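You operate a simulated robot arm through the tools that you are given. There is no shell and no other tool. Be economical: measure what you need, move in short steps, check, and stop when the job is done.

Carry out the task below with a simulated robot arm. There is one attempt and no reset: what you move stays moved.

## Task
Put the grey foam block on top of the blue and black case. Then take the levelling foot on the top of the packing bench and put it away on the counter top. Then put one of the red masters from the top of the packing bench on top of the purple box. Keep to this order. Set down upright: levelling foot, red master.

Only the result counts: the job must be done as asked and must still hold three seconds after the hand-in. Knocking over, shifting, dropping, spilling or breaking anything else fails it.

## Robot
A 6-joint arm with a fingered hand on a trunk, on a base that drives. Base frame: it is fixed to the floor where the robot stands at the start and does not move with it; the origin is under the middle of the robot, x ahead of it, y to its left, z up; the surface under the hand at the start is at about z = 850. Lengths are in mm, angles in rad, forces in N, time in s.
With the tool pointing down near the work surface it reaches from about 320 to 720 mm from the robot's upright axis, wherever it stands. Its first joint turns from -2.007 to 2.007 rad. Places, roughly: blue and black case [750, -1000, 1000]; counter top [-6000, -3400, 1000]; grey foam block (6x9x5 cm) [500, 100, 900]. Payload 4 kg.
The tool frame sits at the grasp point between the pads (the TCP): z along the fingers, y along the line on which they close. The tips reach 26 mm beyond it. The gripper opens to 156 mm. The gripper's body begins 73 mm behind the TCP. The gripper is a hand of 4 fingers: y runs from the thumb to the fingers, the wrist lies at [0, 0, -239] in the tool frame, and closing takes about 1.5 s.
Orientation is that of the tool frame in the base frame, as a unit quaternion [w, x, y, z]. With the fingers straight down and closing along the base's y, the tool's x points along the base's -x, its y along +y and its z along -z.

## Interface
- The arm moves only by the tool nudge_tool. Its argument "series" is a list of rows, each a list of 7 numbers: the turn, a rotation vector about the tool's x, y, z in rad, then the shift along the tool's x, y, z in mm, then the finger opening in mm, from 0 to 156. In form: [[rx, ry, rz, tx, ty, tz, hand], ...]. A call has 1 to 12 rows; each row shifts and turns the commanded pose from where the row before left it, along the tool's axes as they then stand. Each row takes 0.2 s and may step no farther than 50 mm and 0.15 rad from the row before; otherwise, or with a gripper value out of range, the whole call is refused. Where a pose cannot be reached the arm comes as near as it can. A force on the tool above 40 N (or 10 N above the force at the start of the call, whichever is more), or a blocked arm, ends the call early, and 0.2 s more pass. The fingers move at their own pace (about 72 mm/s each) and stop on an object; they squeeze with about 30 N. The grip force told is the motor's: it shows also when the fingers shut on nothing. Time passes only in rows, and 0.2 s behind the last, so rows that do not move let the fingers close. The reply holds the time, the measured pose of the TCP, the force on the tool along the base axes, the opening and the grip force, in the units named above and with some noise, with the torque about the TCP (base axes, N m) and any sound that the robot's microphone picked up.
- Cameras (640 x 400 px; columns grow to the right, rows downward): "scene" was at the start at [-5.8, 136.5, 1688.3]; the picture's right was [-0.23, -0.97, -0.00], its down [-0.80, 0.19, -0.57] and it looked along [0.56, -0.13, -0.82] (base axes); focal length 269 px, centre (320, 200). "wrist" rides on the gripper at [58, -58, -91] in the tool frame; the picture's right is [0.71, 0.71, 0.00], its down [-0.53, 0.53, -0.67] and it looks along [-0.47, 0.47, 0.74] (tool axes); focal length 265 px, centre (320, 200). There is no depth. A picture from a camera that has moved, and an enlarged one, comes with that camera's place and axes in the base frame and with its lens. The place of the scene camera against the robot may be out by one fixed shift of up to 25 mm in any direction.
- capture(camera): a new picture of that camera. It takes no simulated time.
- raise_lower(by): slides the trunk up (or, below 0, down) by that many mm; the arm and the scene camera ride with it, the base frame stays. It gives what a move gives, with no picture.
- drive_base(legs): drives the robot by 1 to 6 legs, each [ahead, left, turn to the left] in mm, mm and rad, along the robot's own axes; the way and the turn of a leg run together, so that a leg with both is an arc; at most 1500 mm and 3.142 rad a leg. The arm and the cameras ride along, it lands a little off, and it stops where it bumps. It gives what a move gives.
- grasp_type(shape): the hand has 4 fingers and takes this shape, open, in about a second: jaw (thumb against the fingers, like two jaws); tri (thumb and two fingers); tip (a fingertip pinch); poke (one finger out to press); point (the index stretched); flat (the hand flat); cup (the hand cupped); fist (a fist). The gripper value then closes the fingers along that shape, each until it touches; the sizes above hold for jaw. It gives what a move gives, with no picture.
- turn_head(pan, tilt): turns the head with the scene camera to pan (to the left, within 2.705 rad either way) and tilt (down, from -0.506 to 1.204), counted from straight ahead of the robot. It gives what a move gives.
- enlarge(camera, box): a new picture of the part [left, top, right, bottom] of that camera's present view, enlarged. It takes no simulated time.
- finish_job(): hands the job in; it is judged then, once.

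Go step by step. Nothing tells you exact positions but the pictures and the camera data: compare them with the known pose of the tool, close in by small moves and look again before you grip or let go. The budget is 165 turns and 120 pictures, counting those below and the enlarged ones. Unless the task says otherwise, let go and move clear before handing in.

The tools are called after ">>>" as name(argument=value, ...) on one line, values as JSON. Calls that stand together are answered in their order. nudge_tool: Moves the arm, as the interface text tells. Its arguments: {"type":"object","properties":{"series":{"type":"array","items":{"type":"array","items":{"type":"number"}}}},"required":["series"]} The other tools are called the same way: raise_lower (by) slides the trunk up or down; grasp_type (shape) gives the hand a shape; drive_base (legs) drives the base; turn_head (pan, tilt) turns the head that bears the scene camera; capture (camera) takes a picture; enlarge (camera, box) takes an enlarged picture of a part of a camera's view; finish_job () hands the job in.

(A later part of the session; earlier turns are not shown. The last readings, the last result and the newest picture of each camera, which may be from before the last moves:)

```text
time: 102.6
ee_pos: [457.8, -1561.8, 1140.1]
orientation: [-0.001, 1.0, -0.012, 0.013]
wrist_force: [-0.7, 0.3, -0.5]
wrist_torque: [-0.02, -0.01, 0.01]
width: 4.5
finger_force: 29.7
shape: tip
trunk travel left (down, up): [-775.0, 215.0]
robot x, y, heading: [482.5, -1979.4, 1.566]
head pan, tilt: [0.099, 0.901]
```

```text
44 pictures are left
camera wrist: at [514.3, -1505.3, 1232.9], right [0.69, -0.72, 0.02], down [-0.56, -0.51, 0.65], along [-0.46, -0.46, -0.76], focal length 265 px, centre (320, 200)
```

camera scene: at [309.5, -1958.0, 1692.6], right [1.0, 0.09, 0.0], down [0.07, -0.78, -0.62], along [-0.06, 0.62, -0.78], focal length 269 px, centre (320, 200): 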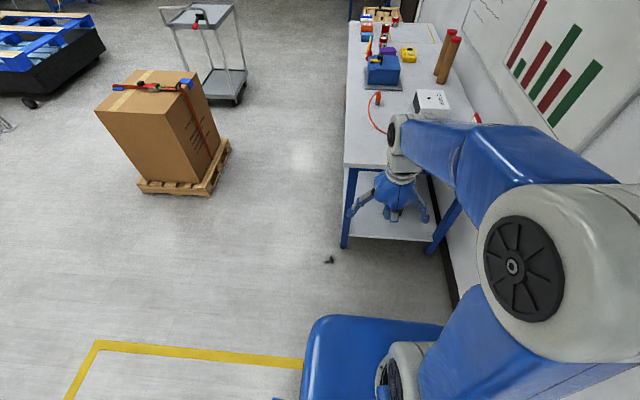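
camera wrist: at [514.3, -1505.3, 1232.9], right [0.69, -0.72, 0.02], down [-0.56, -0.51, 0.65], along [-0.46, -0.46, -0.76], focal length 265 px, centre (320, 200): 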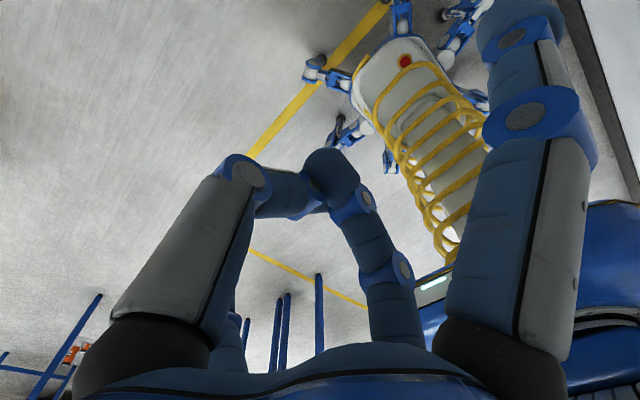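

The foot lies on the floor near (300,-1130). I enlarge it.

>>> enlarge(camera="scene", box=[310, 240, 350, 275])

```text
11.43 times, centred on (330, 258) of scene
camera zoom: at [309.5, -1958.0, 1692.6], right [1.0, 0.09, 0.0], down [0.07, -0.78, -0.62], along [-0.06, 0.62, -0.78], focal length 3075 px, centre (206, -457)
```

zoom: 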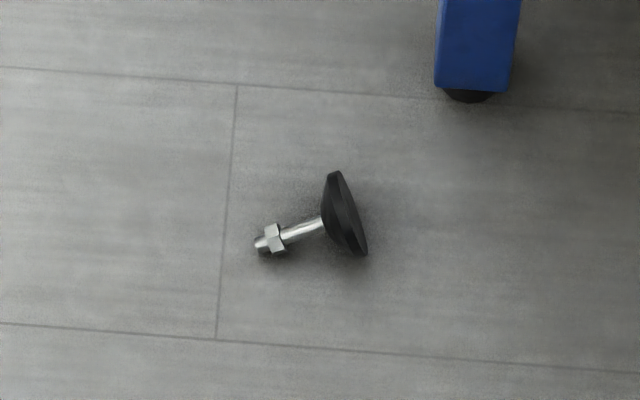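

The foot lies on its side on the floor: nut near (270,-1144), disc near (312,-1134). I'll drive closer, then pick it by the nut so it can be pivoted upright before regripping.

>>> drive_base(legs=[[270, 0, 0]])

>>> nudge_tool(series=[[0, 0, 0, -45, 0, 0, 60], [0, 0, 0, -45, 0, 0, 60], [0, 0, 0, -45, 0, 0, 60], [0, 0, -0.13, -40, 0, 0, 60], [0, 0, -0.13, 0, 0, 0, 60], [0, 0, 0, 0, 0, 0, 60]])

>>> turn_head(pan=0.35, tilt=1.15)

>>> capture(camera="scene")

```text
time: 106.6
ee_pos: [460.1, -1292.4, 1140.2]
orientation: [0.0, 1.0, -0.012, 0.013]
wrist_force: [0.4, 0.3, -0.2]
wrist_torque: [0.02, 0.01, 0.01]
width: 4.3
finger_force: 30.7
shape: tip
trunk travel left (down, up): [-775.0, 215.0]
robot x, y, heading: [485.5, -1706.3, 1.563]
head pan, tilt: [0.099, 0.901]
```

```text
time: 108.0
ee_pos: [283.3, -1288.3, 1134.7]
orientation: [0.001, 0.993, 0.118, 0.013]
wrist_force: [0.9, 1.1, 0.6]
wrist_torque: [-0.04, -0.02, 0.02]
width: 59.8
finger_force: 0.0
shape: tip
trunk travel left (down, up): [-775.0, 215.0]
robot x, y, heading: [484.1, -1708.7, 1.558]
head pan, tilt: [0.099, 0.901]
```

```text
time: 108.8
ee_pos: [285.6, -1289.5, 1134.6]
orientation: [0.001, 0.993, 0.118, 0.012]
wrist_force: [0.7, -0.1, 0.1]
wrist_torque: [0.0, 0.02, -0.04]
width: 59.9
finger_force: 0.1
shape: tip
trunk travel left (down, up): [-775.0, 215.0]
robot x, y, heading: [486.8, -1704.9, 1.562]
head pan, tilt: [0.351, 1.15]
```

```text
42 pictures are left
camera scene: at [299.9, -1707.3, 1675.8], right [0.94, 0.33, 0.0], down [0.3, -0.86, -0.41], along [-0.14, 0.39, -0.91], focal length 269 px, centre (320, 200)
```

scene: 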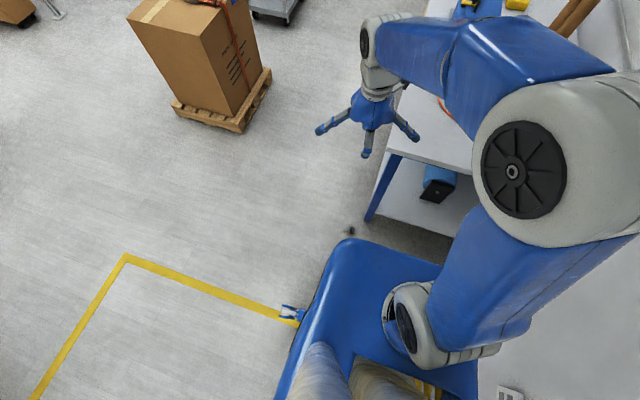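

I move over the foot and lower the trunk toward the floor, staying clear of the bench end.

>>> nudge_tool(series=[[0, -0.024, 0, 5.5, -36.2, 0, 60], [0, 0, 0, 5.5, -36.2, 0, 60], [0, 0, 0, 5.5, -36.2, 0, 60], [0, 0, 0, 5.5, -36.2, 0, 60], [0, 0, 0, 0, 0, 0, 60]])

>>> raise_lower(by=-200)

>>> capture(camera="scene")

>>> capture(camera="wrist")

```text
time: 110.0
ee_pos: [273.1, -1145.2, 1136.8]
orientation: [0.001, 0.993, 0.119, 0.0]
wrist_force: [-0.3, 0.3, -0.5]
wrist_torque: [-0.02, 0.02, -0.01]
width: 59.8
finger_force: 0.1
shape: tip
trunk travel left (down, up): [-775.0, 215.0]
robot x, y, heading: [487.0, -1705.0, 1.559]
head pan, tilt: [0.351, 1.15]
```

```text
time: 112.1
ee_pos: [273.6, -1142.6, 936.1]
orientation: [0.002, 0.993, 0.119, 0.002]
wrist_force: [-0.2, -0.3, 0.7]
wrist_torque: [0.01, 0.0, -0.04]
width: 59.8
finger_force: 0.1
shape: tip
trunk travel left (down, up): [-575.0, 415.0]
robot x, y, heading: [489.3, -1707.5, 1.56]
head pan, tilt: [0.351, 1.15]
```

```text
41 pictures are left
camera scene: at [299.3, -1707.3, 1475.7], right [0.94, 0.33, 0.0], down [0.31, -0.86, -0.41], along [-0.14, 0.39, -0.91], focal length 269 px, centre (320, 200)
```

scene: 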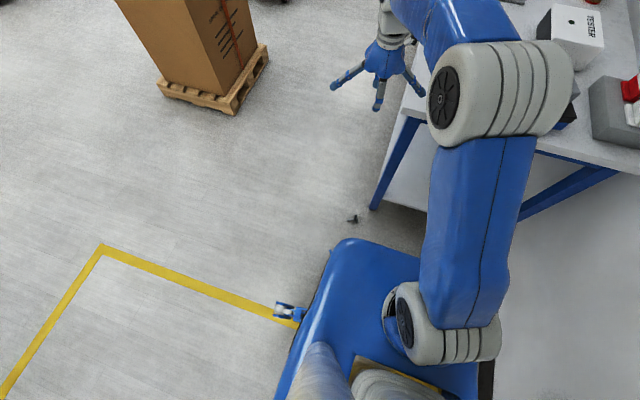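

```text
40 pictures are left
camera wrist: at [315.0, -1073.1, 1027.2], right [0.85, -0.52, 0.0], down [-0.39, -0.63, 0.67], along [-0.35, -0.57, -0.74], focal length 265 px, centre (320, 200)
```

wrist: 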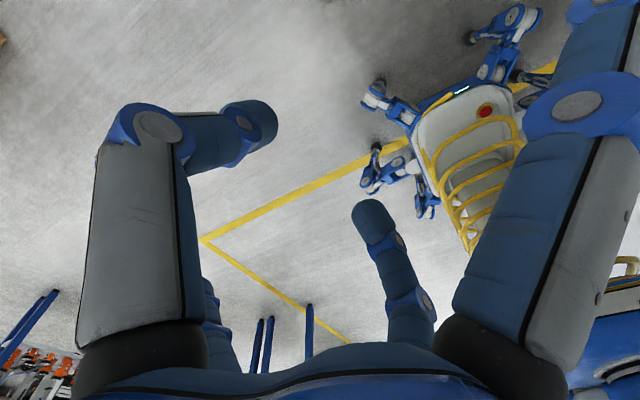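

Nothing is in the way; I continue lowering.

>>> raise_lower(by=-250)

>>> raise_lower(by=-250)

>>> capture(camera="scene")

>>> capture(camera="wrist")

```text
time: 114.7
ee_pos: [272.6, -1143.3, 685.5]
orientation: [0.002, 0.993, 0.117, 0.001]
wrist_force: [0.2, -1.0, -0.1]
wrist_torque: [0.0, 0.0, 0.01]
width: 59.8
finger_force: 0.1
shape: tip
trunk travel left (down, up): [-325.0, 665.0]
robot x, y, heading: [486.1, -1707.0, 1.561]
head pan, tilt: [0.351, 1.15]
```

```text
time: 117.3
ee_pos: [272.8, -1142.2, 435.3]
orientation: [0.002, 0.993, 0.118, 0.001]
wrist_force: [0.5, 0.1, 0.2]
wrist_torque: [0.03, 0.0, -0.01]
width: 59.7
finger_force: 0.1
shape: tip
trunk travel left (down, up): [-75.0, 915.0]
robot x, y, heading: [487.9, -1703.1, 1.568]
head pan, tilt: [0.351, 1.15]
```

```text
39 pictures are left
camera scene: at [299.2, -1706.9, 975.7], right [0.94, 0.33, 0.0], down [0.31, -0.86, -0.41], along [-0.14, 0.38, -0.91], focal length 269 px, centre (320, 200)
```

scene: 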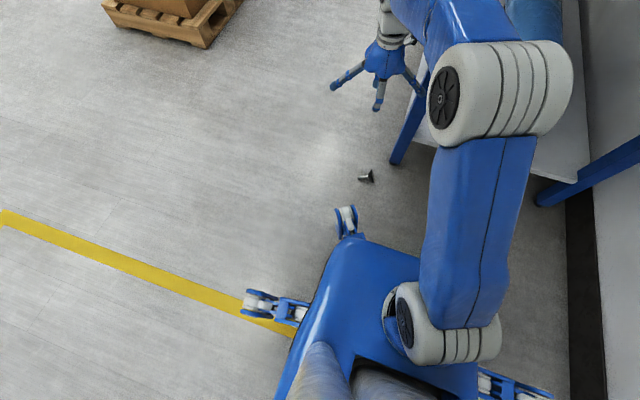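

```text
38 pictures are left
camera wrist: at [315.0, -1072.8, 527.0], right [0.85, -0.52, 0.0], down [-0.39, -0.63, 0.67], along [-0.35, -0.57, -0.74], focal length 265 px, centre (320, 200)
```

wrist: 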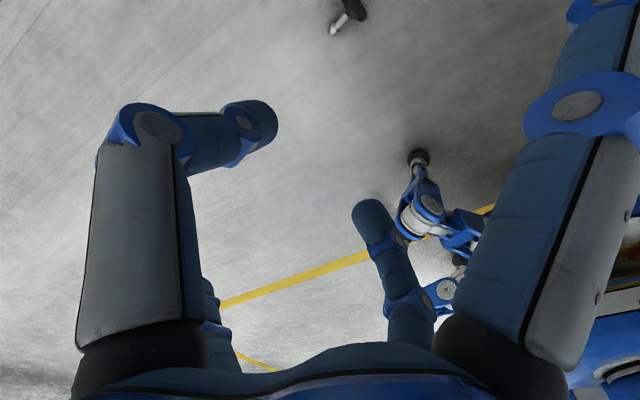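

The wrist view puts the nut at about (297,-1157) and disc at (338,-1151). I shift over it and lower to z≈210.

>>> nudge_tool(series=[[0, 0, 0, 20, 18, 0, 60], [0, 0, 0, 0, 0, 45, 60], [0, 0, 0, 0, 0, 45, 60], [0, 0, 0, 0, 0, 45, 60], [0, 0, 0, 0, 0, 45, 60], [0, 0, 0, 0, 0, 45, 60], [0, 0, 0, 0, 0, 0, 60]])

>>> capture(camera="wrist")

```text
time: 118.9
ee_pos: [296.1, -1156.0, 210.8]
orientation: [0.002, 0.993, 0.117, 0.001]
wrist_force: [-0.2, 0.0, 0.9]
wrist_torque: [0.01, -0.01, 0.0]
width: 59.9
finger_force: 0.0
shape: tip
trunk travel left (down, up): [-75.0, 915.0]
robot x, y, heading: [488.8, -1705.3, 1.561]
head pan, tilt: [0.351, 1.15]
```

```text
37 pictures are left
camera wrist: at [338.8, -1085.9, 301.1], right [0.85, -0.52, 0.0], down [-0.39, -0.63, 0.67], along [-0.35, -0.57, -0.74], focal length 265 px, centre (320, 200)
```

wrist: 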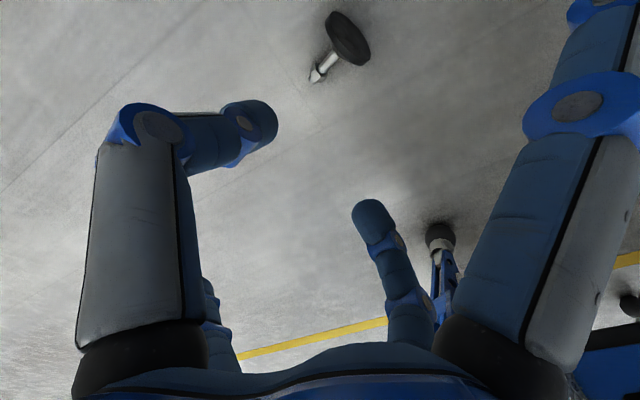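

>>> enlarge(camera="wrist", box=[280, 0, 400, 100])

```text
4.00 times, centred on (340, 50) of wrist
camera zoom: at [338.8, -1085.9, 301.1], right [0.85, -0.52, 0.0], down [-0.39, -0.63, 0.67], along [-0.35, -0.57, -0.74], focal length 1062 px, centre (240, 800)
```

zoom: 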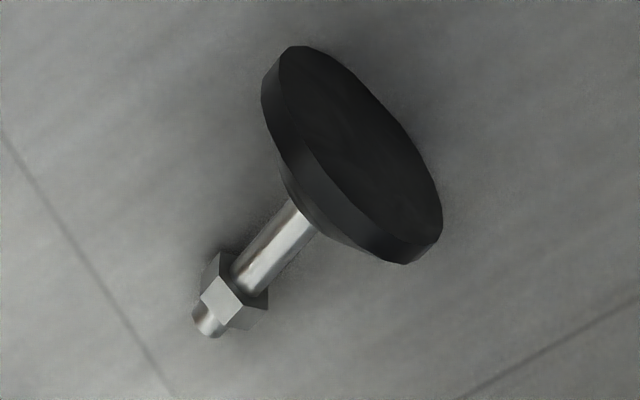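

The nut is at (293,-1159). I align the hand to the stem and descend to z≈60 for a check.

>>> nudge_tool(series=[[0, 0, -0.09, 0, 0, 0, 50], [0, 0, 0, -3.8, 1.9, 40, 44], [0, 0, 0, 0, 0, 40, 44], [0, 0, 0, 0, 0, 40, 44], [0, 0, 0, 0, 0, 30, 44], [0, 0, 0, 0, 0, 0, 44]])

>>> enlarge(camera="wrist", box=[200, 40, 440, 240])

```text
time: 120.3
ee_pos: [267.9, -1172.8, 59.2]
orientation: [-0.001, 0.987, 0.16, 0.006]
wrist_force: [0.2, 0.4, -0.6]
wrist_torque: [0.01, 0.01, -0.02]
width: 44.3
finger_force: 0.0
shape: tip
out of reach, approached as far as the arm can: row 1, 2, 3
trunk travel left (down, up): [-75.0, 915.0]
robot x, y, heading: [487.5, -1706.5, 1.562]
head pan, tilt: [0.351, 1.15]
```

```text
2.00 times, centred on (320, 140) of wrist
camera zoom: at [303.2, -1100.1, 151.1], right [0.89, -0.45, 0.01], down [-0.34, -0.67, 0.66], along [-0.29, -0.6, -0.75], focal length 531 px, centre (320, 320)
```

zoom: 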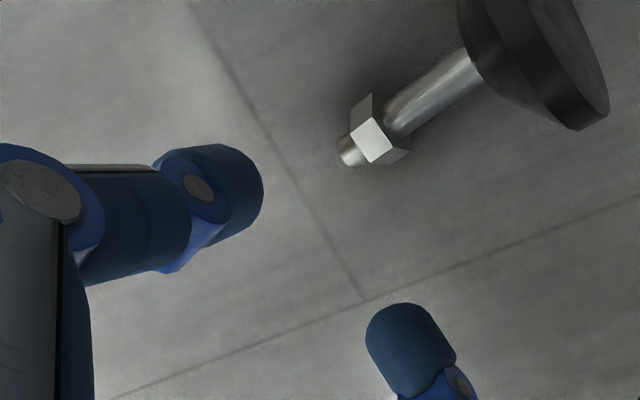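

Reach was limited momentarily and the hand drifted; I correct toward the nut at (293,-1159).

>>> nudge_tool(series=[[0, 0, 0, 14, -2.7, 0, 44], [0, 0, 0, 14, -2.7, 0, 44], [0, 0, 0, 0, 0, 0, 44]])

>>> enlarge(camera="wrist", box=[200, 40, 440, 240])

```text
time: 121.1
ee_pos: [280.1, -1168.3, 58.5]
orientation: [-0.001, 0.987, 0.158, 0.01]
wrist_force: [-0.2, 0.2, 0.1]
wrist_torque: [0.0, 0.0, -0.01]
width: 44.2
finger_force: 0.1
shape: tip
out of reach, approached as far as the arm can: row 1, 2
trunk travel left (down, up): [-75.0, 915.0]
robot x, y, heading: [482.9, -1705.2, 1.562]
head pan, tilt: [0.351, 1.15]
```

```text
2.00 times, centred on (320, 140) of wrist
camera zoom: at [315.3, -1095.3, 151.1], right [0.89, -0.45, 0.02], down [-0.35, -0.67, 0.66], along [-0.29, -0.59, -0.75], focal length 531 px, centre (320, 320)
```

zoom: 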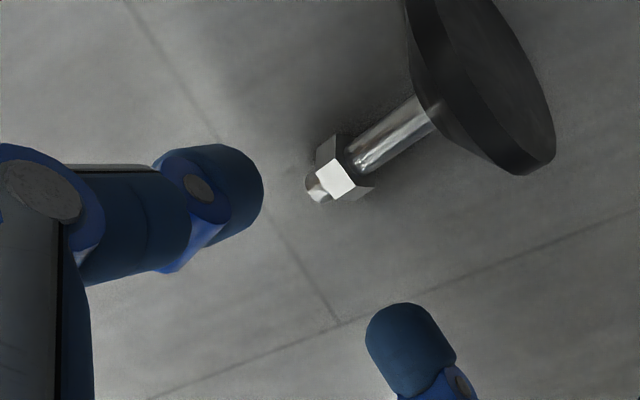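

A wrist joint limit is the issue; shifting the robot right by 90 mm gives margin. I raise first.

>>> nudge_tool(series=[[0, 0, 0, -10, 0, -40, 44], [0, 0, 0, -20, 0, -40, 44], [0, 0, 0, -20, 0, -20, 44], [0, 0, 0, 0, 0, 0, 44]])

>>> drive_base(legs=[[0, -90, 0]])

```text
time: 122.1
ee_pos: [232.7, -1182.5, 159.8]
orientation: [0.002, 0.987, 0.163, 0.001]
wrist_force: [-1.4, 0.1, 0.1]
wrist_torque: [-0.02, -0.02, 0.03]
width: 44.2
finger_force: 0.1
shape: tip
trunk travel left (down, up): [-75.0, 915.0]
robot x, y, heading: [484.3, -1704.7, 1.567]
head pan, tilt: [0.351, 1.15]
```

```text
time: 123.9
ee_pos: [321.0, -1183.3, 158.9]
orientation: [0.003, 0.987, 0.162, 0.002]
wrist_force: [0.6, 0.3, 0.3]
wrist_torque: [0.01, 0.01, -0.02]
width: 44.2
finger_force: 0.0
shape: tip
trunk travel left (down, up): [-75.0, 915.0]
robot x, y, heading: [579.5, -1709.3, 1.562]
head pan, tilt: [0.351, 1.15]
```

>>> nudge_tool(series=[[0, 0, 0, -19, -31.6, 0, 44], [0, 0, 0, 0, 0, 40, 44], [0, 0, 0, 0, 0, 40, 44], [0, 0, 0, 0, 0, 20, 44], [0, 0, 0, 0, 0, 0, 44]])

>>> enlarge(camera="wrist", box=[200, 40, 440, 240])

```text
time: 125.1
ee_pos: [293.1, -1159.9, 57.5]
orientation: [0.002, 0.987, 0.162, 0.002]
wrist_force: [0.3, 0.6, -0.2]
wrist_torque: [0.02, 0.01, 0.01]
width: 44.2
finger_force: 0.2
shape: tip
trunk travel left (down, up): [-75.0, 915.0]
robot x, y, heading: [578.7, -1705.2, 1.559]
head pan, tilt: [0.351, 1.15]
```

```text
2.00 times, centred on (320, 140) of wrist
camera zoom: at [329.1, -1086.4, 149.5], right [0.9, -0.44, 0.0], down [-0.33, -0.66, 0.67], along [-0.29, -0.6, -0.74], focal length 531 px, centre (320, 320)
```

zoom: 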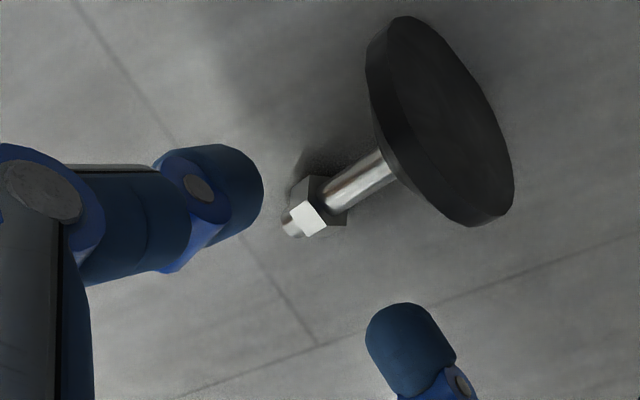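

Aligned on the nut. I descend to ~30 and close gradually.

>>> nudge_tool(series=[[0, 0, 0, 0, 0, 14, 44], [0, 0, 0, 0, 0, 13, 44], [0, 0, 0, 0, 0, 0, 30], [0, 0, 0, 0, 0, 0, 20], [0, 0, 0, 0, 0, 0, 13], [0, 0, 0, 0, 0, 0, 13]])

>>> enlarge(camera="wrist", box=[200, 60, 440, 260])

```text
time: 126.5
ee_pos: [293.3, -1159.8, 30.7]
orientation: [0.001, 0.987, 0.162, 0.001]
wrist_force: [-0.7, 0.1, 0.5]
wrist_torque: [-0.01, -0.01, 0.02]
width: 13.4
finger_force: 0.1
shape: tip
trunk travel left (down, up): [-75.0, 915.0]
robot x, y, heading: [578.3, -1704.6, 1.558]
head pan, tilt: [0.351, 1.15]
```

```text
2.00 times, centred on (320, 160) of wrist
camera zoom: at [328.7, -1086.6, 123.0], right [0.9, -0.44, 0.0], down [-0.33, -0.66, 0.67], along [-0.29, -0.6, -0.74], focal length 531 px, centre (320, 280)
```

zoom: 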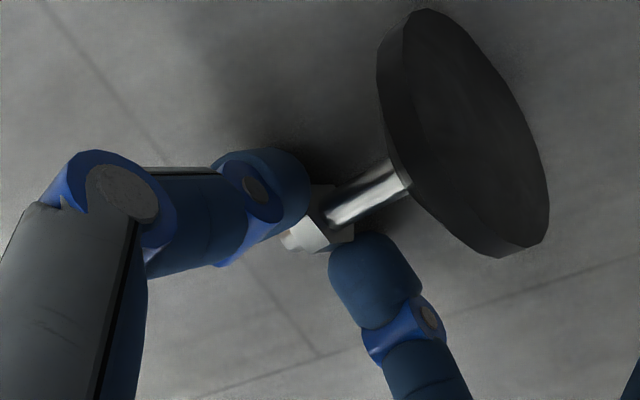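

>>> nudge_tool(series=[[0, 0, 0, 0, 0, 0, 9], [0, 0, 0, 0, 0, 0, 5], [0, 0, 0, 0, 0, 0, 5]])

>>> enlarge(camera="wrist", box=[200, 60, 440, 260])

```text
time: 127.3
ee_pos: [293.2, -1160.1, 32.2]
orientation: [0.002, 0.987, 0.163, 0.001]
wrist_force: [-0.8, 0.7, 0.8]
wrist_torque: [0.02, -0.02, 0.01]
width: 6.4
finger_force: 30.3
shape: tip
trunk travel left (down, up): [-75.0, 915.0]
robot x, y, heading: [578.7, -1708.7, 1.563]
head pan, tilt: [0.351, 1.15]
```

```text
2.00 times, centred on (320, 160) of wrist
camera zoom: at [328.6, -1086.5, 123.3], right [0.9, -0.44, 0.0], down [-0.33, -0.67, 0.67], along [-0.29, -0.6, -0.74], focal length 531 px, centre (320, 280)
```

zoom: 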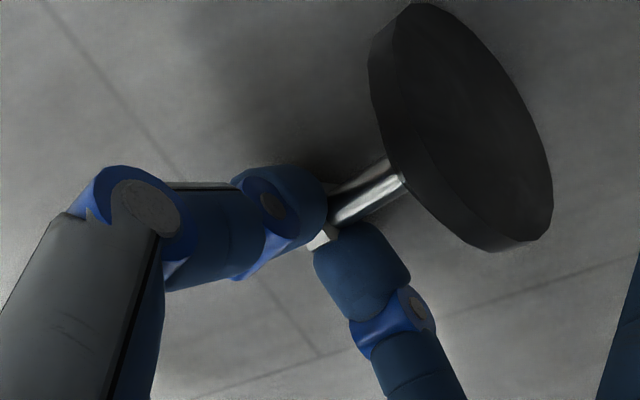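

Gripped. I lift 45 mm and watch whether the foot swings disc-down.

>>> nudge_tool(series=[[0, 0, 0, 0, 0, -15, 5], [0, 0, 0, 0, 0, -15, 5], [0, 0, 0, 0, 0, -15, 5], [0, 0, 0, 0, 0, 0, 5]])

>>> enlarge(camera="wrist", box=[200, 40, 440, 240])

```text
time: 128.3
ee_pos: [292.2, -1158.9, 77.7]
orientation: [0.002, 0.987, 0.161, 0.001]
wrist_force: [-0.5, 0.2, -0.5]
wrist_torque: [-0.03, 0.06, -0.02]
width: 6.2
finger_force: 30.3
shape: tip
trunk travel left (down, up): [-75.0, 915.0]
robot x, y, heading: [582.0, -1710.4, 1.563]
head pan, tilt: [0.351, 1.15]
```

```text
2.00 times, centred on (320, 140) of wrist
camera zoom: at [328.4, -1086.5, 168.4], right [0.9, -0.44, 0.0], down [-0.33, -0.66, 0.67], along [-0.29, -0.6, -0.74], focal length 531 px, centre (320, 320)
```

zoom: 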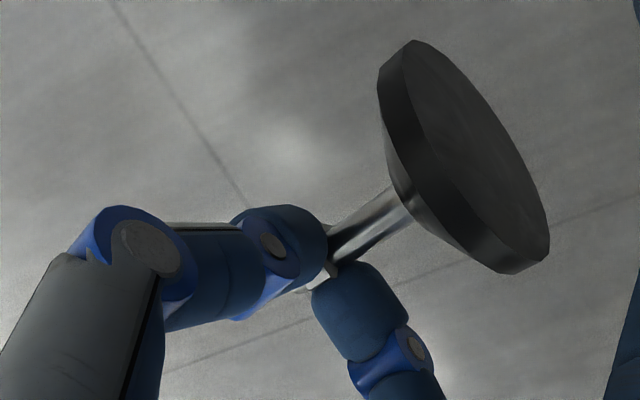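

The foot is held rigidly but sideways, so a tip pinch can't upright it. I'll set it down again and regrip with all four fingers (jaw turned 45°), two either side of the stem, so I can tilt it.

>>> nudge_tool(series=[[0, 0, 0, 0, 0, 20, 5], [0, 0, 0, 0, 0, 20, 5], [0, 0, 0, 0, 0, 4, 5], [0, 0, 0, 0, 0, 0, 9], [0, 0, 0, 0, 0, 0, 14], [0, 0, 0, 0, 0, 0, 30], [0, 0, 0, 0, 0, 0, 44], [0, 0, 0, 0, 0, -40, 44], [0, 0, 0, 0, 0, -40, 44], [0, 0, 0, 0, 0, -40, 44], [0, 0, 0, 0, 0, 0, 44]])

>>> grasp_type(shape="jaw")

>>> nudge_tool(series=[[0, 0, 0.14, 0, 0, 0, 46], [0, 0, 0.14, 0, 0, 0, 46], [0, 0, 0.14, 0, 0, 0, 46], [0, 0, 0.14, 0, 0, 0, 46], [0, 0, 0.14, 0, 0, 0, 46], [0, 0, 0.085, 0, 0, 0, 46], [0, 0, 0, 0, 0, 0, 46]])

>>> enlarge(camera="wrist", box=[200, 0, 440, 200])

```text
time: 130.7
ee_pos: [293.8, -1159.8, 154.0]
orientation: [0.002, 0.987, 0.163, 0.001]
wrist_force: [0.0, -0.1, 0.6]
wrist_torque: [-0.01, -0.02, 0.04]
width: 43.8
finger_force: 0.1
shape: tip
trunk travel left (down, up): [-75.0, 915.0]
robot x, y, heading: [579.1, -1708.9, 1.563]
head pan, tilt: [0.351, 1.15]
```

```text
time: 131.6
ee_pos: [293.4, -1159.1, 153.9]
orientation: [0.002, 0.987, 0.163, 0.002]
wrist_force: [-0.4, -0.3, -0.2]
wrist_torque: [0.03, -0.01, -0.01]
width: 156.1
finger_force: 0.2
shape: jaw
trunk travel left (down, up): [-75.0, 915.0]
robot x, y, heading: [579.4, -1702.0, 1.561]
head pan, tilt: [0.351, 1.15]
```

```text
time: 133.2
ee_pos: [292.6, -1159.7, 153.1]
orientation: [0.001, 0.974, -0.227, 0.001]
wrist_force: [0.5, 0.7, -0.8]
wrist_torque: [-0.04, 0.05, 0.0]
width: 46.1
finger_force: 0.0
shape: jaw
trunk travel left (down, up): [-75.0, 915.0]
robot x, y, heading: [578.8, -1708.5, 1.567]
head pan, tilt: [0.351, 1.15]
```

```text
2.00 times, centred on (320, 100) of wrist
camera zoom: at [370.2, -1133.7, 244.5], right [0.32, -0.95, 0.0], down [-0.71, -0.24, 0.67], along [-0.63, -0.22, -0.74], focal length 531 px, centre (320, 400)
```

zoom: 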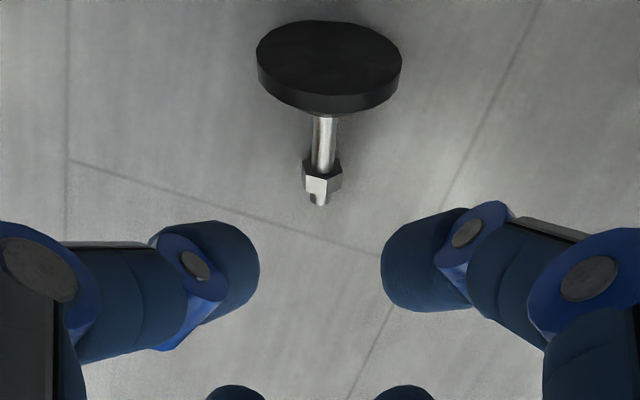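

The foot is centred between finger pairs. I descend and close the four fingers around the stem and nut.

>>> nudge_tool(series=[[0, 0, 0, 4.2, -0.6, 30, 46], [0, 0, 0, 0, 0, 40, 46], [0, 0, 0, 0, 0, 35, 46], [0, 0, 0, 0, 0, 18, 46], [0, 0, 0, 0, 0, 0, 46], [0, 0, 0, 0, 0, 0, 30], [0, 0, 0, 0, 0, 0, 15], [0, 0, 0, 0, 0, 0, 4], [0, 0, 0, 0, 0, 0, 4], [0, 0, 0, 0, 0, 0, 4]])

>>> enlarge(camera="wrist", box=[200, 40, 440, 240])

```text
time: 135.4
ee_pos: [298.0, -1162.2, 30.2]
orientation: [0.001, 0.974, -0.226, 0.001]
wrist_force: [0.7, 0.7, -0.5]
wrist_torque: [-0.06, 0.05, 0.02]
width: 14.3
finger_force: 30.2
shape: jaw
trunk travel left (down, up): [-75.0, 915.0]
robot x, y, heading: [582.1, -1709.1, 1.565]
head pan, tilt: [0.351, 1.15]
```

```text
2.00 times, centred on (320, 140) of wrist
camera zoom: at [374.8, -1134.8, 121.2], right [0.32, -0.95, 0.0], down [-0.71, -0.24, 0.67], along [-0.63, -0.22, -0.74], focal length 531 px, centre (320, 320)
```

zoom: 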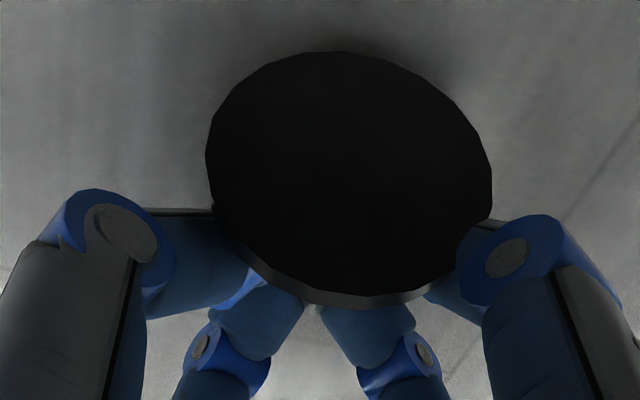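

The foot is now gripped firmly by four fingers with its disc tilted up ~33°. I lift, yaw so the disc side faces the robot, then pitch the hand outward.

>>> nudge_tool(series=[[0, 0, 0, 0, 0, -40, 4], [0, 0, 0, 0, 0, -50, 4], [0, 0, 0.137, 0, 0, -50, 4], [0, 0, 0.137, 0, 0, -50, 4], [0, 0, 0.137, 0, 0, -40, 4], [0, 0, 0.137, 0, 0, 0, 4], [0, 0, 0.137, 0, 0, 0, 4], [0, 0, 0.137, 0, 0, 0, 4], [0, 0, 0.137, 0, 0, 0, 4], [0, 0, 0.137, 0, 0, 0, 4], [0, 0, 0.137, 0, 0, 0, 4], [0, 0, 0.137, 0, 0, 0, 4]])

>>> nudge_tool(series=[[-0.094, -0.104, 0, 0, 0, 0, 4], [-0.094, -0.104, 0, 0, 0, 0, 4], [-0.094, -0.104, 0, 0, 0, 0, 4], [-0.094, -0.104, 0, 0, 0, 0, 4], [-0.094, -0.104, 0, 0, 0, 0, 4], [-0.094, -0.104, 0, 0, 0, 0, 4], [0, 0, 0, 0, 0, 0, 4]])

>>> capture(camera="wrist")

```text
time: 138.0
ee_pos: [296.8, -1161.7, 260.3]
orientation: [-0.001, -0.61, 0.792, -0.003]
wrist_force: [0.1, 0.0, -1.1]
wrist_torque: [0.03, 0.0, -0.01]
width: 14.3
finger_force: 29.6
shape: jaw
trunk travel left (down, up): [-75.0, 915.0]
robot x, y, heading: [577.9, -1705.8, 1.564]
head pan, tilt: [0.351, 1.15]
```

```text
time: 139.6
ee_pos: [299.9, -1159.0, 261.2]
orientation: [0.056, -0.587, 0.765, 0.257]
wrist_force: [-0.2, 0.3, -0.5]
wrist_torque: [0.03, 0.05, -0.01]
width: 14.3
finger_force: 30.0
shape: jaw
out of reach, approached as far as the arm can: row 5, 6
trunk travel left (down, up): [-75.0, 915.0]
robot x, y, heading: [579.7, -1706.3, 1.561]
head pan, tilt: [0.351, 1.15]
```

```text
27 pictures are left
camera wrist: at [355.4, -1261.5, 297.7], right [-0.87, -0.49, -0.04], down [-0.18, 0.25, 0.95], along [-0.45, 0.84, -0.3], focal length 265 px, centre (320, 200)
```

wrist: 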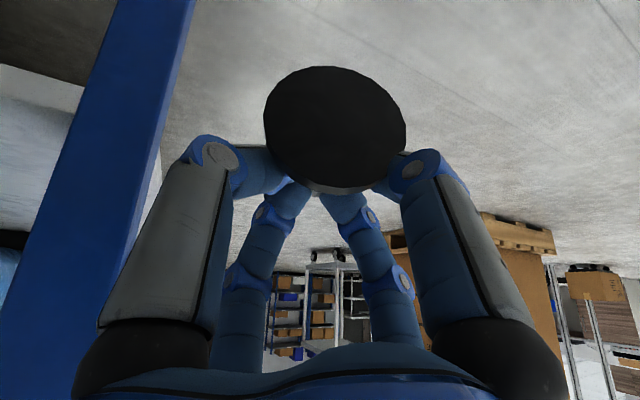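

The hand pitches about 31° here before a joint limit; at counter height with a low trunk there'll be more range. The grip is solid, so I raise, turn towards the counter side and drive to a vantage point.

>>> raise_lower(by=850)

>>> drive_base(legs=[[-100, 0, 0], [0, 0, 1.58]])

>>> turn_head(pan=0.2, tilt=0.4)

```text
refused: 850 is not a number from -400 to 400
```

```text
time: 151.5
ee_pos: [29.2, -2087.3, 260.5]
orientation: [0.142, 0.957, -0.124, -0.22]
wrist_force: [-0.2, 1.1, -1.1]
wrist_torque: [-0.01, 0.03, 0.02]
width: 14.1
finger_force: 30.3
shape: jaw
trunk travel left (down, up): [-75.0, 915.0]
robot x, y, heading: [574.1, -1810.8, 3.133]
head pan, tilt: [0.351, 1.15]
```

```text
time: 152.6
ee_pos: [29.4, -2088.4, 258.9]
orientation: [0.142, 0.957, -0.124, -0.221]
wrist_force: [-0.9, 0.0, -1.3]
wrist_torque: [0.01, 0.02, 0.01]
width: 14.1
finger_force: 30.2
shape: jaw
trunk travel left (down, up): [-75.0, 915.0]
robot x, y, heading: [578.3, -1805.6, 3.136]
head pan, tilt: [0.201, 0.4]
```

>>> raise_lower(by=400)

>>> raise_lower(by=400)

>>> drive_base(legs=[[1000, -250, 0], [980, -350, 0]])

>>> capture(camera="scene")

```text
time: 156.5
ee_pos: [28.2, -2088.5, 659.3]
orientation: [0.143, 0.957, -0.123, -0.221]
wrist_force: [0.1, -0.6, -0.6]
wrist_torque: [0.0, 0.05, -0.01]
width: 13.7
finger_force: 30.2
shape: jaw
trunk travel left (down, up): [-475.0, 515.0]
robot x, y, heading: [577.9, -1810.2, 3.14]
head pan, tilt: [0.201, 0.4]
```

```text
time: 160.3
ee_pos: [29.0, -2088.2, 1061.1]
orientation: [0.142, 0.957, -0.124, -0.221]
wrist_force: [-0.4, -0.5, -1.3]
wrist_torque: [-0.01, 0.01, 0.01]
width: 14.0
finger_force: 29.7
shape: jaw
trunk travel left (down, up): [-875.0, 115.0]
robot x, y, heading: [579.7, -1807.7, 3.14]
head pan, tilt: [0.201, 0.4]
```

```text
time: 166.9
ee_pos: [-437.0, -1971.8, 1057.1]
orientation: [0.143, 0.958, -0.124, -0.217]
wrist_force: [-0.9, -0.1, -1.5]
wrist_torque: [-0.02, 0.0, 0.04]
width: 13.5
finger_force: 29.7
shape: jaw
trunk travel left (down, up): [-875.0, 115.0]
robot x, y, heading: [118.0, -1693.0, 3.134]
head pan, tilt: [0.201, 0.4]
stopped in leg 1: the robot was blocked; the commanded pose is now the measured one
```

```text
26 pictures are left
camera scene: at [62.6, -1855.3, 1835.7], right [-0.2, 0.98, 0.0], down [0.39, 0.07, -0.92], along [-0.9, -0.18, -0.39], focal length 269 px, centre (320, 200)
```

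scene: 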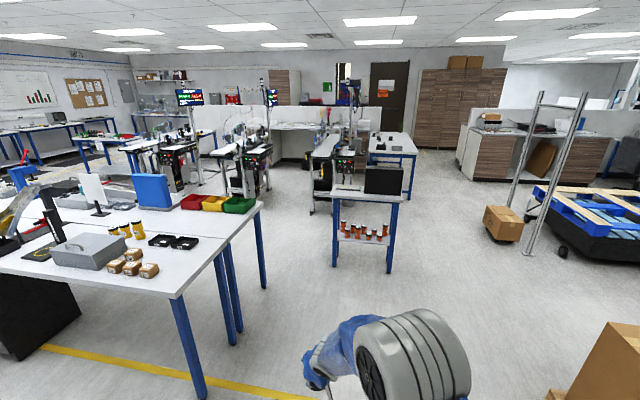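

The robot was blocked en route. I look around near its front-right.

>>> turn_head(pan=-0.7, tilt=0.95)

>>> capture(camera="scene")

```text
time: 168.1
ee_pos: [-431.8, -1972.6, 1060.0]
orientation: [0.142, 0.957, -0.122, -0.221]
wrist_force: [-0.7, 0.1, -0.8]
wrist_torque: [0.01, 0.01, 0.02]
width: 13.9
finger_force: 30.5
shape: jaw
trunk travel left (down, up): [-875.0, 115.0]
robot x, y, heading: [118.8, -1692.3, 3.14]
head pan, tilt: [-0.7, 0.949]
```

```text
25 pictures are left
camera scene: at [107.0, -1794.0, 1788.9], right [0.65, 0.76, 0.0], down [0.62, -0.52, -0.58], along [-0.44, 0.38, -0.81], focal length 269 px, centre (320, 200)
```

scene: 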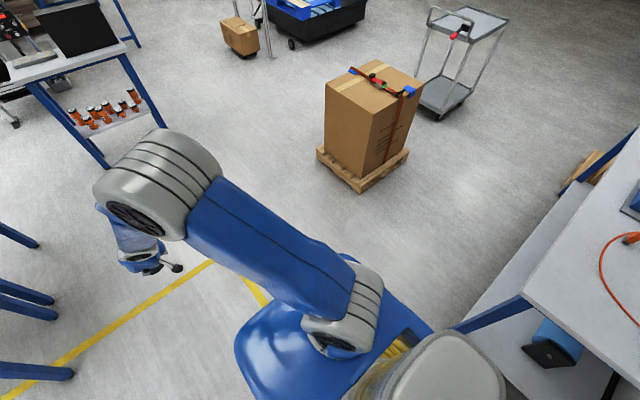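

I see no obvious obstacle in the lane ahead; I retry with a straight leg.

>>> drive_base(legs=[[500, 0, 0]])

```text
time: 175.0
ee_pos: [-930.1, -1976.8, 1060.6]
orientation: [0.143, 0.957, -0.121, -0.221]
wrist_force: [0.2, -0.5, -1.7]
wrist_torque: [0.02, 0.06, 0.01]
width: 13.6
finger_force: 30.2
shape: jaw
trunk travel left (down, up): [-875.0, 115.0]
robot x, y, heading: [-384.3, -1690.6, -3.143]
head pan, tilt: [-0.7, 0.949]
```

It moved on. I centre the arm in front of the robot (shift right 270 mm and turn the hand to point straight ahead), then drive round the north side of the small table.

>>> nudge_tool(series=[[0, 0, 0, -13.3, -41.9, -9.9, 4], [0, 0, 0, -13.3, -41.9, -9.9, 4], [0, 0, 0, -13.3, -41.9, -9.9, 4], [0, 0, 0, -13.3, -41.9, -9.9, 4], [0, 0, 0, -13.3, -41.9, -9.9, 4], [0, 0, 0, -13.3, -41.9, -9.9, 4], [0.043, -0.036, 0.095, 0, 0, 0, 4], [0.043, -0.036, 0.095, 0, 0, 0, 4], [0.043, -0.036, 0.095, 0, 0, 0, 4], [0.043, -0.036, 0.095, 0, 0, 0, 4], [0, 0, 0, 0, 0, 0, 4]])

>>> drive_base(legs=[[1000, -500, 0], [1100, -150, 0]])

>>> turn_head(pan=0.6, tilt=0.55)

>>> capture(camera="scene")

```text
time: 177.4
ee_pos: [-930.1, -1703.1, 1061.0]
orientation: [0.091, 0.908, -0.327, -0.246]
wrist_force: [-0.2, 0.1, -0.9]
wrist_torque: [0.01, -0.01, -0.01]
width: 13.7
finger_force: 29.7
shape: jaw
trunk travel left (down, up): [-875.0, 115.0]
robot x, y, heading: [-383.9, -1692.1, -3.139]
head pan, tilt: [-0.7, 0.949]
```

```text
time: 204.2
ee_pos: [-3025.1, -1039.8, 1060.5]
orientation: [0.089, 0.906, -0.332, -0.247]
wrist_force: [-0.1, -0.4, -0.3]
wrist_torque: [0.02, -0.01, 0.02]
width: 13.5
finger_force: 30.1
shape: jaw
trunk travel left (down, up): [-875.0, 115.0]
robot x, y, heading: [-2475.8, -1033.6, 3.134]
head pan, tilt: [-0.7, 0.949]
```

```text
time: 205.7
ee_pos: [-3025.4, -1039.4, 1060.3]
orientation: [0.089, 0.906, -0.332, -0.246]
wrist_force: [0.4, -0.5, -0.9]
wrist_torque: [-0.05, 0.01, 0.02]
width: 13.4
finger_force: 30.0
shape: jaw
trunk travel left (down, up): [-875.0, 115.0]
robot x, y, heading: [-2470.5, -1032.1, 3.129]
head pan, tilt: [0.6, 0.55]
```

```text
24 pictures are left
camera scene: at [-2507.0, -1232.0, 1821.9], right [-0.56, 0.83, 0.0], down [0.43, 0.29, -0.85], along [-0.71, -0.47, -0.52], focal length 269 px, centre (320, 200)
```

scene: 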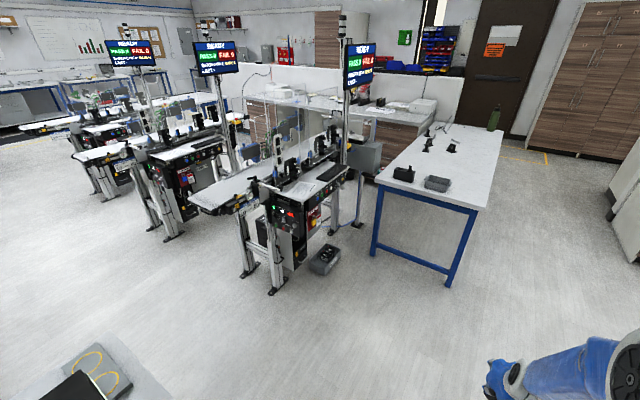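

I now see the counter behind the test stations. I enlarge that area.

>>> enlarge(camera="scene", box=[220, 60, 460, 210])

```text
2.67 times, centred on (340, 135) of scene
camera zoom: at [-2507.0, -1232.0, 1821.9], right [-0.56, 0.83, 0.0], down [0.43, 0.29, -0.85], along [-0.71, -0.47, -0.52], focal length 718 px, centre (267, 373)
```

zoom: 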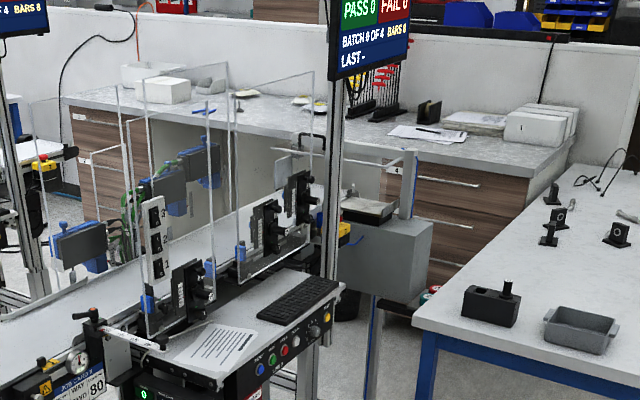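

The counter's front edge runs at x≈-5710, y from -1930 to -4890, behind the stations; an aisle about 1 m wide lies between the first two stations at y≈-3240. I drive west, turn south, go down, and turn into the aisle.

>>> drive_base(legs=[[525, 0, 0], [0, 0, 1.575], [1400, 0, 0], [800, 0, 0], [0, 0, -1.57]])

>>> turn_head(pan=0.1, tilt=0.5)

>>> capture(camera="scene")

```text
time: 260.6
ee_pos: [-3558.7, -3231.4, 1060.5]
orientation: [0.089, 0.905, -0.334, -0.246]
wrist_force: [0.7, 0.4, -0.1]
wrist_torque: [0.02, 0.0, 0.01]
width: 11.2
finger_force: 29.9
shape: jaw
trunk travel left (down, up): [-875.0, 115.0]
robot x, y, heading: [-3010.2, -3224.5, 3.133]
head pan, tilt: [0.6, 0.55]
```

```text
time: 261.5
ee_pos: [-3559.3, -3231.6, 1061.2]
orientation: [0.089, 0.906, -0.334, -0.246]
wrist_force: [-0.2, 0.2, -0.3]
wrist_torque: [0.03, 0.01, -0.01]
width: 10.9
finger_force: 29.9
shape: jaw
trunk travel left (down, up): [-875.0, 115.0]
robot x, y, heading: [-3011.9, -3223.9, 3.129]
head pan, tilt: [0.099, 0.499]
```

```text
22 pictures are left
camera scene: at [-3057.3, -3384.0, 1826.4], right [-0.09, 1.0, 0.0], down [0.48, 0.04, -0.88], along [-0.87, -0.08, -0.48], focal length 269 px, centre (320, 200)
```

scene: 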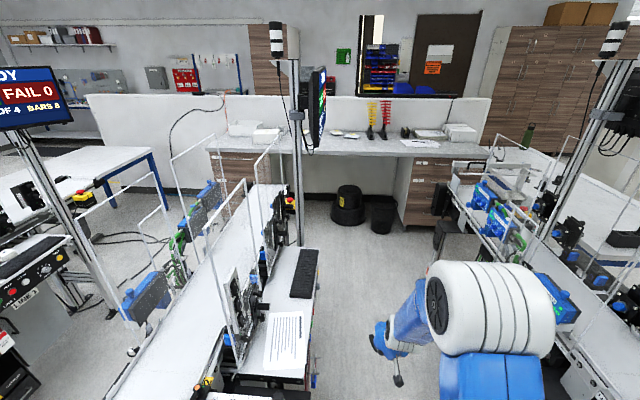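

The aisle is about 990 mm wide with its centre near y≈-3190 at floor level; the counter's front is clear near y≈-3250. I drive carefully up the aisle in short legs.

>>> drive_base(legs=[[400, -32, 0.012], [600, 0, 0]])

>>> turn_head(pan=0.0, tilt=0.7)

>>> capture(camera="scene")

```text
time: 274.8
ee_pos: [-4556.3, -3200.6, 1061.5]
orientation: [0.091, 0.907, -0.329, -0.246]
wrist_force: [-0.1, -0.1, 0.6]
wrist_torque: [0.03, 0.0, 0.01]
width: 10.8
finger_force: 29.8
shape: jaw
trunk travel left (down, up): [-875.0, 115.0]
robot x, y, heading: [-4010.1, -3192.9, 3.138]
head pan, tilt: [0.099, 0.499]
```

```text
time: 275.5
ee_pos: [-4558.2, -3201.6, 1060.6]
orientation: [0.09, 0.907, -0.33, -0.246]
wrist_force: [-0.7, 0.2, 0.4]
wrist_torque: [-0.01, 0.02, -0.01]
width: 11.2
finger_force: 29.9
shape: jaw
trunk travel left (down, up): [-875.0, 115.0]
robot x, y, heading: [-4009.6, -3189.7, 3.137]
head pan, tilt: [0.0, 0.7]
```

```text
21 pictures are left
camera scene: at [-4050.2, -3338.2, 1808.8], right [0.0, 1.0, 0.0], down [0.64, 0.0, -0.77], along [-0.77, 0.0, -0.64], focal length 269 px, centre (320, 200)
```

scene: 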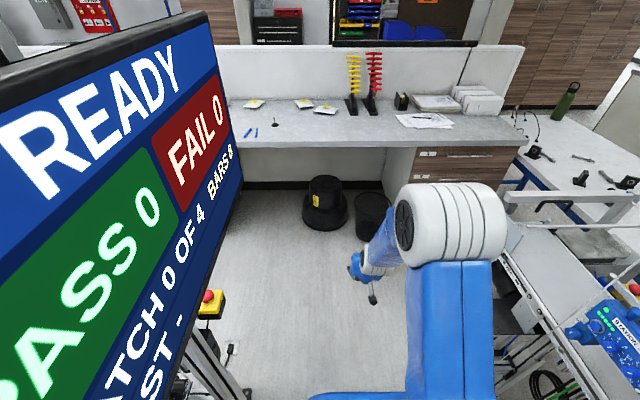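

The lane is clear and a similar foot already stands on the counter. I nudge right to clear the screen and advance to x≈-5130.

>>> drive_base(legs=[[200, -35, 0], [900, 0, 0]])

>>> turn_head(pan=0.0, tilt=0.9)

>>> capture(camera="scene")

>>> capture(camera="wrist")

```text
time: 290.0
ee_pos: [-5651.4, -3155.3, 1060.8]
orientation: [0.089, 0.906, -0.331, -0.247]
wrist_force: [0.0, 0.1, -0.4]
wrist_torque: [0.02, 0.03, -0.01]
width: 10.9
finger_force: 30.1
shape: jaw
trunk travel left (down, up): [-875.0, 115.0]
robot x, y, heading: [-5099.6, -3145.1, 3.134]
head pan, tilt: [0.0, 0.7]
```

```text
time: 290.7
ee_pos: [-5651.5, -3155.9, 1060.6]
orientation: [0.09, 0.906, -0.332, -0.246]
wrist_force: [-0.5, 0.1, 0.5]
wrist_torque: [0.02, -0.01, -0.03]
width: 11.0
finger_force: 30.0
shape: jaw
trunk travel left (down, up): [-875.0, 115.0]
robot x, y, heading: [-5102.2, -3148.6, 3.128]
head pan, tilt: [0.0, 0.901]
```

```text
20 pictures are left
camera scene: at [-5135.3, -3296.4, 1792.7], right [0.01, 1.0, 0.0], down [0.78, -0.01, -0.62], along [-0.62, 0.01, -0.78], focal length 269 px, centre (320, 200)
```

scene: 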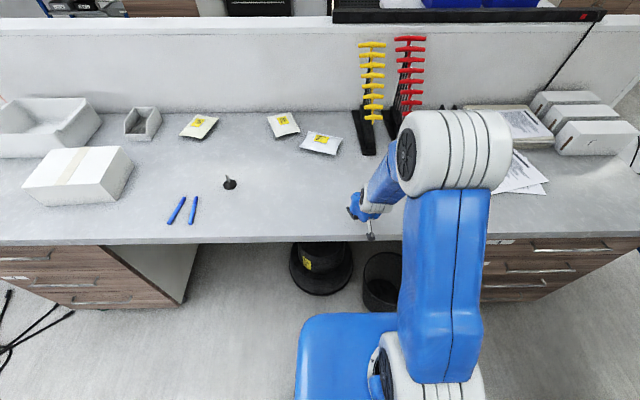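

```text
19 pictures are left
camera wrist: at [-5534.6, -3149.2, 1098.0], right [0.07, -1.0, -0.04], down [-0.3, -0.06, 0.95], along [-0.95, -0.06, -0.3], focal length 265 px, centre (320, 200)
```

wrist: 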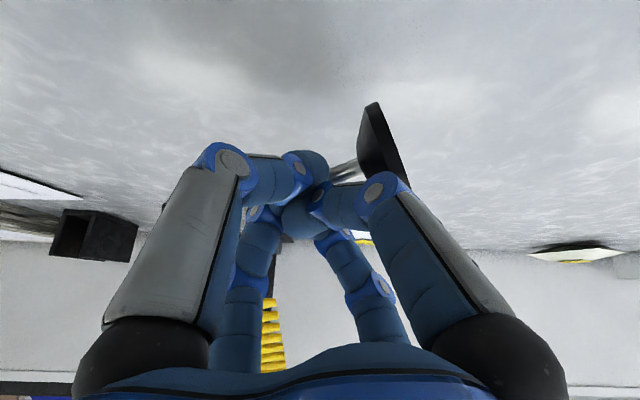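

The foot has swung in the grip and now hangs sideways and down on the -y side. I raise slightly, advance over the counter, and roll the hand so the disc faces more downward.

>>> raise_lower(by=60)

>>> nudge_tool(series=[[0.0857, -0.0667, -0.0658, 0, 0, 0, 4], [0.0857, -0.0667, -0.0658, 0, 0, 0, 4], [0.0857, -0.0667, -0.0658, 0, 0, 0, 4], [0.0857, -0.0667, -0.0658, 0, 0, 0, 4], [0.0857, -0.0667, -0.0658, 0, 0, 0, 4], [0, 0, 0, 0, 0, 0, 4]])

>>> capture(camera="wrist")

>>> enlarge(camera="scene", box=[310, 150, 430, 260])

```text
time: 291.7
ee_pos: [-5651.1, -3155.5, 1120.3]
orientation: [0.09, 0.906, -0.331, -0.247]
wrist_force: [0.0, -0.1, -1.0]
wrist_torque: [0.02, -0.01, 0.0]
width: 11.1
finger_force: 30.2
shape: jaw
trunk travel left (down, up): [-935.0, 55.0]
robot x, y, heading: [-5102.7, -3148.8, 3.13]
head pan, tilt: [0.0, 0.901]
```

```text
time: 293.1
ee_pos: [-5653.9, -3155.7, 1121.7]
orientation: [-0.167, 0.896, -0.247, -0.328]
wrist_force: [-0.7, 1.9, -0.4]
wrist_torque: [0.0, -0.02, 0.02]
width: 11.0
finger_force: 30.0
shape: jaw
out of reach, approached as far as the arm can: row 1
trunk travel left (down, up): [-935.0, 55.0]
robot x, y, heading: [-5103.1, -3150.6, 3.131]
head pan, tilt: [0.0, 0.901]
```

```text
18 pictures are left
camera wrist: at [-5537.5, -3170.5, 1158.3], right [0.08, -0.82, -0.57], down [-0.3, -0.57, 0.77], along [-0.95, 0.11, -0.29], focal length 265 px, centre (320, 200)
```

wrist: 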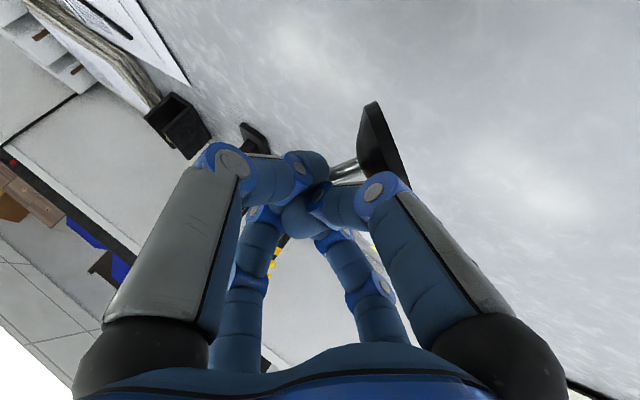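

```text
3.64 times, centred on (370, 205) of scene
camera zoom: at [-5134.0, -3295.3, 1852.7], right [0.01, 1.0, 0.0], down [0.78, -0.01, -0.62], along [-0.62, 0.01, -0.78], focal length 978 px, centre (138, 182)
```

zoom: 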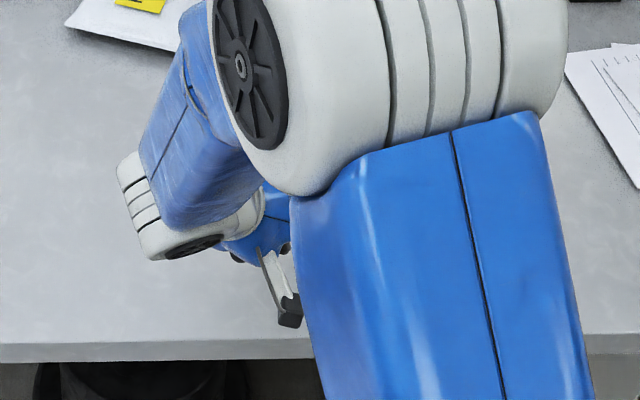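

The disc now faces mostly down. I roll slightly more, move 55 mm further over the counter, and lower.

>>> nudge_tool(series=[[0.086, -0.072, -0.066, 0, 0, 0, 4], [0.086, -0.072, -0.066, 0, 0, 0, 4], [0, 0, 0, -18.2, 15.2, 13.9, 4], [0, 0, 0, -18.2, 15.2, 13.9, 4], [0, 0, 0, 0, 0, 0, 4]])

>>> raise_lower(by=-45)

>>> capture(camera="wrist")

```text
time: 294.3
ee_pos: [-5707.4, -3156.6, 1121.8]
orientation: [-0.282, 0.867, -0.202, -0.357]
wrist_force: [0.8, -0.1, 0.2]
wrist_torque: [-0.01, 0.05, 0.03]
width: 11.2
finger_force: 30.0
shape: jaw
trunk travel left (down, up): [-935.0, 55.0]
robot x, y, heading: [-5100.7, -3147.0, 3.13]
head pan, tilt: [0.0, 0.901]
```

```text
time: 295.2
ee_pos: [-5707.7, -3157.5, 1077.6]
orientation: [-0.282, 0.868, -0.202, -0.357]
wrist_force: [0.4, 0.2, -0.7]
wrist_torque: [-0.01, -0.02, 0.01]
width: 11.0
finger_force: 29.7
shape: jaw
trunk travel left (down, up): [-890.0, 100.0]
robot x, y, heading: [-5101.5, -3147.2, 3.134]
head pan, tilt: [0.0, 0.901]
```

```text
16 pictures are left
camera wrist: at [-5592.5, -3179.9, 1108.3], right [0.08, -0.64, -0.76], down [-0.3, -0.74, 0.6], along [-0.95, 0.18, -0.25], focal length 265 px, centre (320, 200)
```

wrist: 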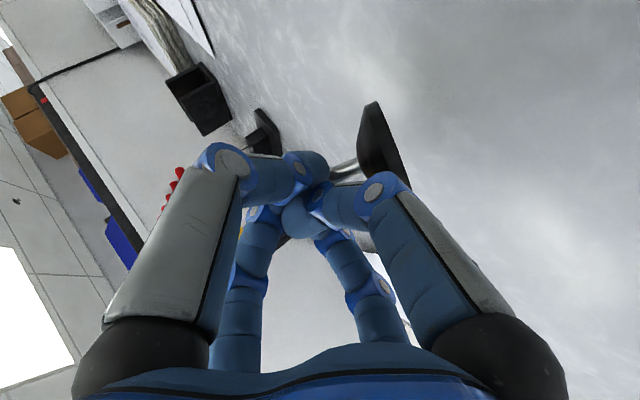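

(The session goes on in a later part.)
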